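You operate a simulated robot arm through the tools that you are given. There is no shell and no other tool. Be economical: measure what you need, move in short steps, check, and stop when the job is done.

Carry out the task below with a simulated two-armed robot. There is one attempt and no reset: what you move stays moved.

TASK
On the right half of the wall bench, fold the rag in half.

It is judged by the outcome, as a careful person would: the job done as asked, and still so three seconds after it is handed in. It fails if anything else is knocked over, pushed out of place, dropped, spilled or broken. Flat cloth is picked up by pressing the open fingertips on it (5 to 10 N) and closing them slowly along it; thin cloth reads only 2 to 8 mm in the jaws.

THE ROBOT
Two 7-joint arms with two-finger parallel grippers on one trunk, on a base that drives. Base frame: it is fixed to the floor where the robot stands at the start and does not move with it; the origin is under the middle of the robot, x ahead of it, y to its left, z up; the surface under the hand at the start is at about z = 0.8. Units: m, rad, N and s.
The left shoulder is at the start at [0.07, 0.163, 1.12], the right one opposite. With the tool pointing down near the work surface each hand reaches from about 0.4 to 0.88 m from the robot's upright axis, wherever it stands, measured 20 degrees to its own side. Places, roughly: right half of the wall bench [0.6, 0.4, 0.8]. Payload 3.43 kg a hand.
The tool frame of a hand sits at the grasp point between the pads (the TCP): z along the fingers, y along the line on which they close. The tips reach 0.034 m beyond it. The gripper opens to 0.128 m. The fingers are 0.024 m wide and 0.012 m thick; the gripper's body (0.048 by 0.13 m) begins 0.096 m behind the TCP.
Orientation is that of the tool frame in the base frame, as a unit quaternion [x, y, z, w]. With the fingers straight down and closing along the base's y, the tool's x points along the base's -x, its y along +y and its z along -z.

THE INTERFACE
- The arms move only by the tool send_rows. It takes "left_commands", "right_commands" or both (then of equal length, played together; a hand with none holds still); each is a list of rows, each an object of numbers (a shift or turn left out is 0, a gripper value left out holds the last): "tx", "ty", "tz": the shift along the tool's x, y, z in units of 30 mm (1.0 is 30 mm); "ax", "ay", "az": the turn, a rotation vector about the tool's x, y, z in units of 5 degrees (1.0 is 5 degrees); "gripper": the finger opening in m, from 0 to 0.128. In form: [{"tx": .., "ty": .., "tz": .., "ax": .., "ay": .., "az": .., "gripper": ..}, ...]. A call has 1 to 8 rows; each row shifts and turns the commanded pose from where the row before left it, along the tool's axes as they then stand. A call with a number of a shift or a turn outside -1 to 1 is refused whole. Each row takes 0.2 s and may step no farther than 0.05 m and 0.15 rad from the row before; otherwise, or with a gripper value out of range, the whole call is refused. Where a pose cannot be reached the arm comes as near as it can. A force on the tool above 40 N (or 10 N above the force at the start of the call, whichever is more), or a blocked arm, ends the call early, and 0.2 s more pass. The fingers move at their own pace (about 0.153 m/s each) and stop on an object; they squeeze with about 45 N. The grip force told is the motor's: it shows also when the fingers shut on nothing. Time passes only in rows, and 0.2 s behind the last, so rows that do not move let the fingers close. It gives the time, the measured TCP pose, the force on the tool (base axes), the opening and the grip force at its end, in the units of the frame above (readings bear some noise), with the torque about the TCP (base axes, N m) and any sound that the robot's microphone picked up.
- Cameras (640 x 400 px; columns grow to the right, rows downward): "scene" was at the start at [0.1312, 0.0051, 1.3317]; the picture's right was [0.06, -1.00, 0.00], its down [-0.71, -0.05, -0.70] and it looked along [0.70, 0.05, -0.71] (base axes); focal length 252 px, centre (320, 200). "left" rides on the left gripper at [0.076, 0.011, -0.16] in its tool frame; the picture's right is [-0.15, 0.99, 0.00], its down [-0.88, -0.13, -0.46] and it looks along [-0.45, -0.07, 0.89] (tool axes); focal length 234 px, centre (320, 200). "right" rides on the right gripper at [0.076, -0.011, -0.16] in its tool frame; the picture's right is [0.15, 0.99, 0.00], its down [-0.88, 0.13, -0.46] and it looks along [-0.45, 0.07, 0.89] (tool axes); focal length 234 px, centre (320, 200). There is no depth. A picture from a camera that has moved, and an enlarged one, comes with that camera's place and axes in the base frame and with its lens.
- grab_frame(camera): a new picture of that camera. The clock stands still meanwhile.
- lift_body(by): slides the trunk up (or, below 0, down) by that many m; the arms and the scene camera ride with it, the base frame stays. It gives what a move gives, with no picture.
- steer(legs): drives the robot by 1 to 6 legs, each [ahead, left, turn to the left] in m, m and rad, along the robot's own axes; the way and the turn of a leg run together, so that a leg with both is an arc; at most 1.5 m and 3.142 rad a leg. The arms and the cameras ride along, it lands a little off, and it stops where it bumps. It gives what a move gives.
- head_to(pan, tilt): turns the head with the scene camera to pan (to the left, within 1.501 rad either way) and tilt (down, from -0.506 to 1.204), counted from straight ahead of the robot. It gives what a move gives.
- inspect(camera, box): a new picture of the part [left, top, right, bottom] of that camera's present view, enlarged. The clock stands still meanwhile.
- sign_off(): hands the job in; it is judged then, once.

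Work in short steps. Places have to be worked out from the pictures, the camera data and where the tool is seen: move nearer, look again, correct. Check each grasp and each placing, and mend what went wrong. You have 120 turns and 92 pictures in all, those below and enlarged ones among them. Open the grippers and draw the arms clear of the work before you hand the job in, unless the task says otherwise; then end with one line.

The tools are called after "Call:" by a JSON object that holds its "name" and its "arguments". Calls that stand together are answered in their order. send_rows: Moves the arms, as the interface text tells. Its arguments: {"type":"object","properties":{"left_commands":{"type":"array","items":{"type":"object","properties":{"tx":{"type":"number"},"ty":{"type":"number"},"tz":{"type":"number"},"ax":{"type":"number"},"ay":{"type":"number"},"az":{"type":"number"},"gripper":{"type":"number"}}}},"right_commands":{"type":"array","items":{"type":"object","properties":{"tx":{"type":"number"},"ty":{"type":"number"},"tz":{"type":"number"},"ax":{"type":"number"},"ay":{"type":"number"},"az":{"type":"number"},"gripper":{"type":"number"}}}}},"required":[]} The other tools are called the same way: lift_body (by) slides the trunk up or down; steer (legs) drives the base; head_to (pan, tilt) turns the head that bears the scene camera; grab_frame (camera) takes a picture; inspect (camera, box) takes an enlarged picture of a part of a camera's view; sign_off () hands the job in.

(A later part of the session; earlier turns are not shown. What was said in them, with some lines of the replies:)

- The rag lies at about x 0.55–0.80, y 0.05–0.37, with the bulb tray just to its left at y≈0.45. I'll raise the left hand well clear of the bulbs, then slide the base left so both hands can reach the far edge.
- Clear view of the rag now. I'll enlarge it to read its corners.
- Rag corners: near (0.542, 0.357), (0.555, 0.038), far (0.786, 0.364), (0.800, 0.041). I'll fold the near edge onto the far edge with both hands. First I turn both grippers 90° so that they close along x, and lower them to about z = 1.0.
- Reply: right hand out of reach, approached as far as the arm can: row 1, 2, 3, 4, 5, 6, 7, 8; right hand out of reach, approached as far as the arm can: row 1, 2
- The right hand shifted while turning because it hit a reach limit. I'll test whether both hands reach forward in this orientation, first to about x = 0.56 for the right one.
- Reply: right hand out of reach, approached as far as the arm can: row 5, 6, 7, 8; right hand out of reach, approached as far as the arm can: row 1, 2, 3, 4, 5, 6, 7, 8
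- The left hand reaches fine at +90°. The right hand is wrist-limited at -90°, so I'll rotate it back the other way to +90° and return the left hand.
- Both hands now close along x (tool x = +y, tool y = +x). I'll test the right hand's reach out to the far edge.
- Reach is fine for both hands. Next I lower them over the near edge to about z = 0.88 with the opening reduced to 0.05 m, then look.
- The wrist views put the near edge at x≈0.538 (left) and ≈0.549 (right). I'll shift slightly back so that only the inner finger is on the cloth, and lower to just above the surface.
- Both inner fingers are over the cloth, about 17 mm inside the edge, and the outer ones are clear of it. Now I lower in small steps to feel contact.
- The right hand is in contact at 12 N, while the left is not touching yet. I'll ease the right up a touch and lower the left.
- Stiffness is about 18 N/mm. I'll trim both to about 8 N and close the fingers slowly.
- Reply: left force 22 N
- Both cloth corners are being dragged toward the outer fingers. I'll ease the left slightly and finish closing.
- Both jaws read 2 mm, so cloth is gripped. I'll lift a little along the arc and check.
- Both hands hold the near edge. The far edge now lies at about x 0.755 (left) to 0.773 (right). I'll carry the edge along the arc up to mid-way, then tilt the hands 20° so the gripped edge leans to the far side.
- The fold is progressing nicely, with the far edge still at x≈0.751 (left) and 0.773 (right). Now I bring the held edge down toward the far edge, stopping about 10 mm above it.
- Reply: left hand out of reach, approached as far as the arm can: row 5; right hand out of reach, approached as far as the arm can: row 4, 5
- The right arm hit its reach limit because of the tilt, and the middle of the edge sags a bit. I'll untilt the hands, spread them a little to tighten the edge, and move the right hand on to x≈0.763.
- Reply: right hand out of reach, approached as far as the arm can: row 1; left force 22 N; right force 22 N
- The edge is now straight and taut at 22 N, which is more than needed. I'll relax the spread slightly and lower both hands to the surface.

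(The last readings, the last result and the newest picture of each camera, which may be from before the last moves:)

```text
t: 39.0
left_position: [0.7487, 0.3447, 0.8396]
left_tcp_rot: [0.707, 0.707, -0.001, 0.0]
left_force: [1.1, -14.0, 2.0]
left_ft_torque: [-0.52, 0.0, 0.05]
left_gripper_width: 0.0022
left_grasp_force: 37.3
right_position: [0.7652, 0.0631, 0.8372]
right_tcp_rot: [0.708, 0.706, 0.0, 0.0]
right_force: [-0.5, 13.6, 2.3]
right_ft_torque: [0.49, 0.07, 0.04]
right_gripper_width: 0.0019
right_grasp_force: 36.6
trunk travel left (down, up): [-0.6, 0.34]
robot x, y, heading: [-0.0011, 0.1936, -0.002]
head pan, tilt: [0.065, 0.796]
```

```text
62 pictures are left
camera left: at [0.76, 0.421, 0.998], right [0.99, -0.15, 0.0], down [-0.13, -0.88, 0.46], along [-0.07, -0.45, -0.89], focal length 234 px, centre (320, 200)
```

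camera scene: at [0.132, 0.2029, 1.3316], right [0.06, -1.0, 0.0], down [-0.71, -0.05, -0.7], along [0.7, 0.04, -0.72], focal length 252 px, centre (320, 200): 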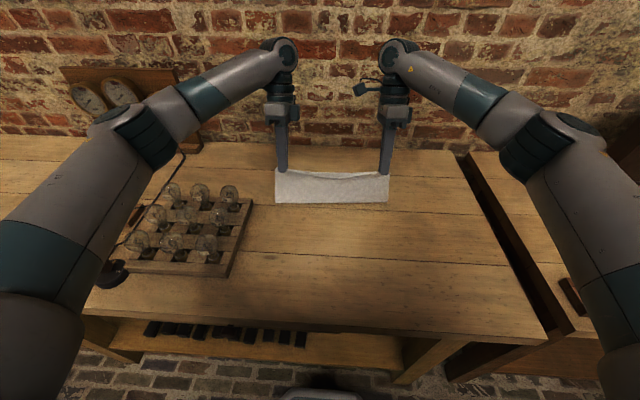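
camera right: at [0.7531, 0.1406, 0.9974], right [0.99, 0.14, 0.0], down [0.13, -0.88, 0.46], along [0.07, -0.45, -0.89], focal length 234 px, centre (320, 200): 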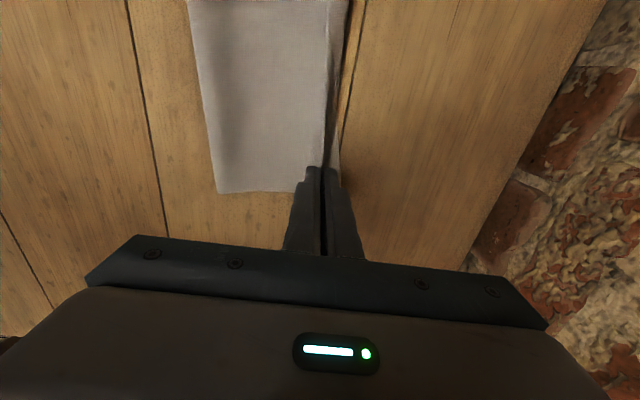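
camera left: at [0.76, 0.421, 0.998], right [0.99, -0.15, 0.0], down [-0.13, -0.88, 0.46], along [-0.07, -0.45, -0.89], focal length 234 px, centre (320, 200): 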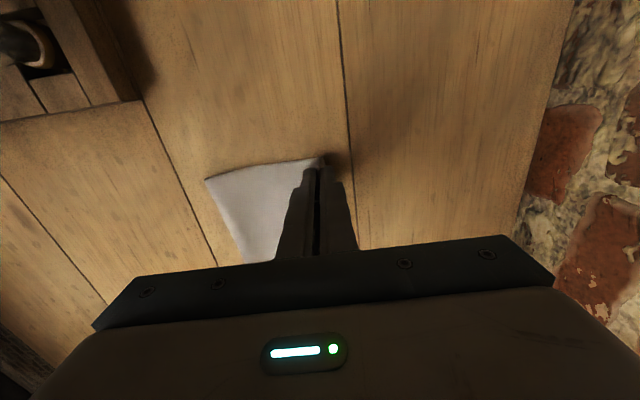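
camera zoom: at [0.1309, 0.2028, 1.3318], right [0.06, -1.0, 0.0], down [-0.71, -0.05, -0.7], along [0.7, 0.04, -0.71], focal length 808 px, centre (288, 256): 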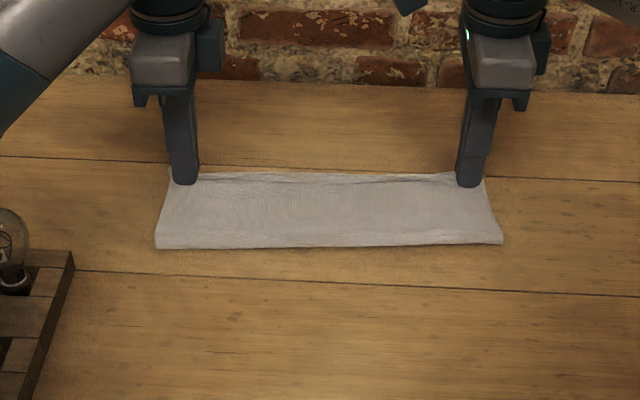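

The edges line up well. I'll relax the remaining tension, open slowly, and lift a little.

Call:
{"name": "send_rows", "arguments": {"left_commands": [{"tx": -0.07}, {"tz": -0.05, "gripper": 0.01}, {"gripper": 0.02}, {"gripper": 0.025}, {"tz": -0.5}, {"tz": -1}, {"tz": -1}, {}], "right_commands": [{"tx": 0.07}, {"tz": -0.05, "gripper": 0.01}, {"gripper": 0.02}, {"gripper": 0.025}, {"tz": -0.5}, {"tz": -1}, {"tz": -1}, {}]}}

Call:
{"name": "inspect", "arguments": {"camera": "scene", "box": [230, 120, 430, 245]}}

Call:
{"name": "grab_frame", "arguments": {"camera": "right"}}

Call:
{"name": "grab_frame", "arguments": {"camera": "left"}}

```text
t: 40.8
left_position: [0.748, 0.343, 0.9128]
left_tcp_rot: [0.708, 0.707, -0.001, -0.001]
left_force: [0.4, 0.8, -0.7]
left_ft_torque: [-0.02, -0.01, 0.01]
left_gripper_width: 0.0251
left_grasp_force: 0.0
right_position: [0.765, 0.0669, 0.9157]
right_tcp_rot: [0.708, 0.706, -0.001, 0.0]
right_force: [0.4, 0.7, -0.7]
right_ft_torque: [0.0, 0.03, 0.0]
right_gripper_width: 0.025
right_grasp_force: 0.1
trunk travel left (down, up): [-0.6, 0.34]
robot x, y, heading: [0.0019, 0.1974, 0.002]
head pan, tilt: [0.065, 0.796]
```

```text
3.20 times, centred on (330, 182) of scene
camera zoom: at [0.1322, 0.2028, 1.3316], right [0.06, -1.0, 0.0], down [-0.71, -0.05, -0.7], along [0.7, 0.04, -0.72], focal length 808 px, centre (288, 256)
```

zoom: 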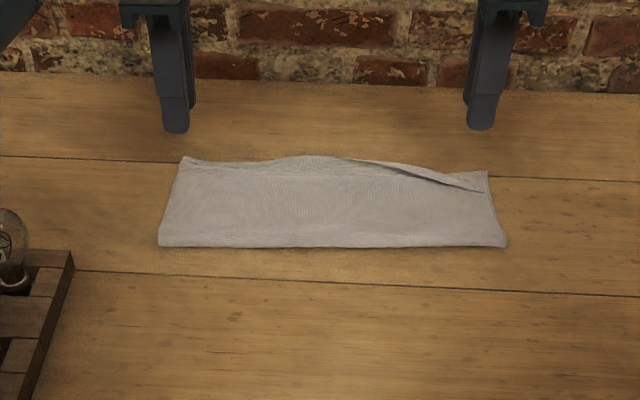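

```text
60 pictures are left
camera right: at [0.7541, 0.1438, 1.0751], right [0.99, 0.14, 0.0], down [0.13, -0.88, 0.46], along [0.06, -0.45, -0.89], focal length 234 px, centre (320, 200)
```

right: 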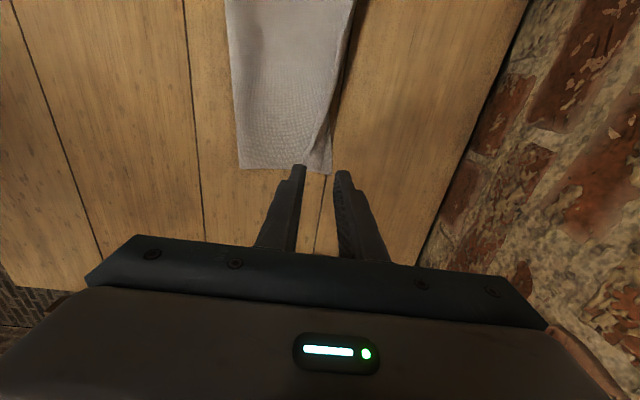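

```text
59 pictures are left
camera left: at [0.7586, 0.4198, 1.0712], right [0.99, -0.15, 0.0], down [-0.13, -0.88, 0.46], along [-0.07, -0.45, -0.89], focal length 234 px, centre (320, 200)
```

left: 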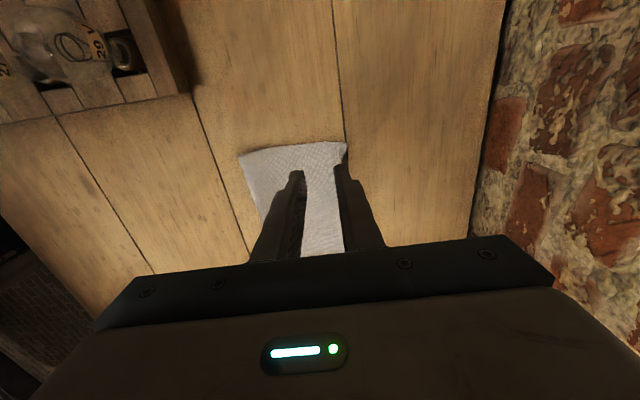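

Released. I'll raise the hands, let the cloth settle, and zoom in.

Call:
{"name": "send_rows", "arguments": {"left_commands": [{"tz": -1}, {"tz": -1}, {}, {}], "right_commands": [{"tz": -1}, {"tz": -1}, {}, {}]}}

Call:
{"name": "inspect", "arguments": {"camera": "scene", "box": [272, 155, 400, 235]}}

Call:
{"name": "grab_frame", "arguments": {"camera": "right"}}

Call:
{"name": "grab_frame", "arguments": {"camera": "left"}}

```text
t: 41.8
left_position: [0.7452, 0.3415, 0.9747]
left_tcp_rot: [0.707, 0.708, 0.0, 0.0]
left_force: [-0.3, 0.4, -0.1]
left_ft_torque: [-0.02, 0.0, 0.0]
left_gripper_width: 0.0251
left_grasp_force: 0.1
right_position: [0.7668, 0.0673, 0.9771]
right_tcp_rot: [0.708, 0.706, 0.0, 0.001]
right_force: [-0.4, 0.1, 1.2]
right_ft_torque: [-0.02, -0.02, 0.0]
right_gripper_width: 0.0249
right_grasp_force: 0.0
trunk travel left (down, up): [-0.6, 0.34]
robot x, y, heading: [0.0002, 0.1972, -0.002]
head pan, tilt: [0.065, 0.796]
```

```text
5.00 times, centred on (336, 195) of scene
camera zoom: at [0.1309, 0.2029, 1.3318], right [0.06, -1.0, 0.0], down [-0.71, -0.05, -0.7], along [0.7, 0.04, -0.71], focal length 1263 px, centre (240, 225)
```

zoom: 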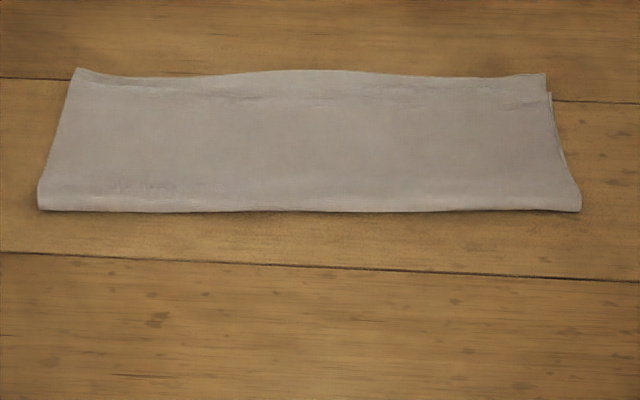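

```text
57 pictures are left
camera right: at [0.7547, 0.1453, 1.1357], right [0.99, 0.14, 0.0], down [0.13, -0.88, 0.46], along [0.07, -0.45, -0.89], focal length 234 px, centre (320, 200)
```

right: 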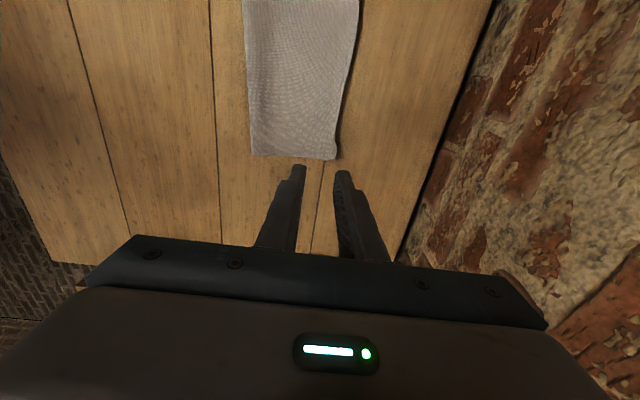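

```text
56 pictures are left
camera left: at [0.7573, 0.4185, 1.1335], right [0.99, -0.15, 0.0], down [-0.13, -0.88, 0.46], along [-0.07, -0.45, -0.89], focal length 234 px, centre (320, 200)
```

left: 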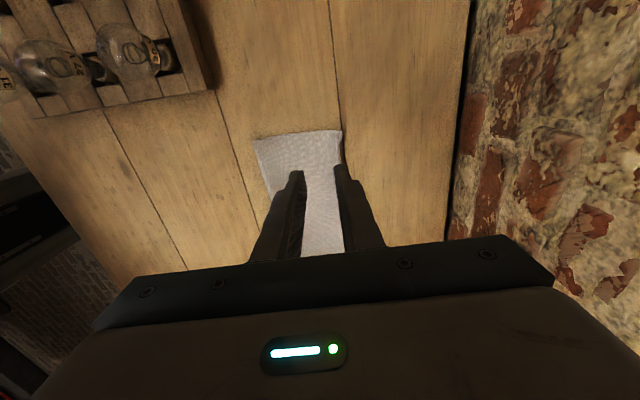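

The fold settled flat, with the edges closely aligned. I'll draw the arms back, open the grippers, and take a final check.

Call:
{"name": "send_rows", "arguments": {"left_commands": [{"tz": -1}, {"tz": -1, "gripper": 0.1}, {"ty": -1}, {"ty": -1}, {"ty": -1}, {"ty": -1}, {"ty": -1}, {}], "right_commands": [{"tz": -1}, {"tz": -1, "gripper": 0.1}, {"ty": -1}, {"ty": -1}, {"ty": -1}, {"ty": -1}, {"ty": -1}, {}]}}

Call:
{"name": "grab_frame", "arguments": {"camera": "scene"}}

Call:
{"name": "inspect", "arguments": {"camera": "scene", "box": [272, 155, 400, 235]}}

Call:
{"name": "grab_frame", "arguments": {"camera": "right"}}

```text
t: 43.6
left_position: [0.5962, 0.3446, 1.0341]
left_tcp_rot: [0.707, 0.707, -0.001, -0.001]
left_force: [0.0, -0.1, -0.9]
left_ft_torque: [0.0, 0.0, 0.06]
left_gripper_width: 0.0999
left_grasp_force: 0.1
right_position: [0.6176, 0.0636, 1.0342]
right_tcp_rot: [0.707, 0.707, -0.001, -0.001]
right_force: [-0.3, 0.2, -0.3]
right_ft_torque: [-0.03, 0.02, -0.04]
right_gripper_width: 0.1002
right_grasp_force: 0.0
trunk travel left (down, up): [-0.6, 0.34]
robot x, y, heading: [0.0005, 0.196, -0.005]
head pan, tilt: [0.065, 0.796]
```

```text
55 pictures are left
camera scene: at [0.1323, 0.2028, 1.3316], right [0.06, -1.0, 0.0], down [-0.71, -0.05, -0.7], along [0.7, 0.04, -0.72], focal length 252 px, centre (320, 200)
```

scene: 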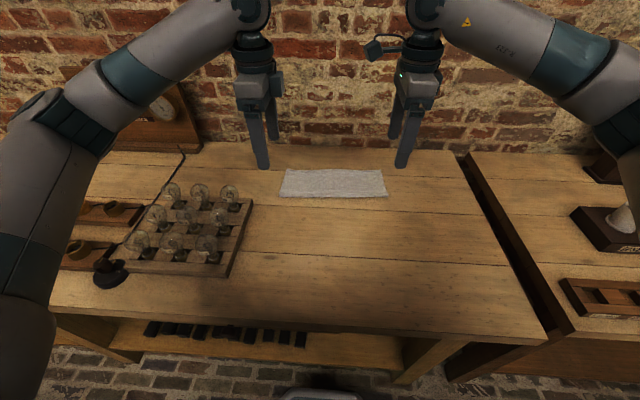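

```text
5.00 times, centred on (336, 195) of scene
camera zoom: at [0.1323, 0.2028, 1.3316], right [0.06, -1.0, 0.0], down [-0.71, -0.05, -0.7], along [0.7, 0.04, -0.72], focal length 1263 px, centre (240, 225)
```

zoom: 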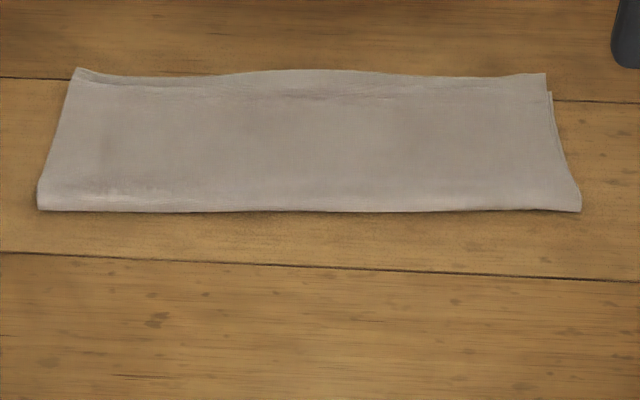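

```text
53 pictures are left
camera right: at [0.6058, 0.1407, 1.1938], right [0.99, 0.14, 0.0], down [0.13, -0.88, 0.46], along [0.06, -0.45, -0.89], focal length 234 px, centre (320, 200)
```

right: 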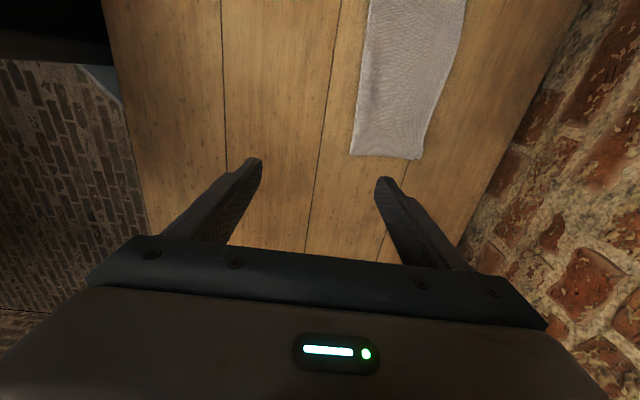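

The rag is neatly folded in half and stable, and nothing else has been moved. The arms are clear, so I'm handing the job in.

Call:
{"name": "sign_off", "arguments": {}}

```text
The job is handed in.
```

The rag on the right half of the wall bench is folded in half, near edge onto far edge, with the edges closely aligned; nothing else was moved, and both arms are clear with their grippers open.
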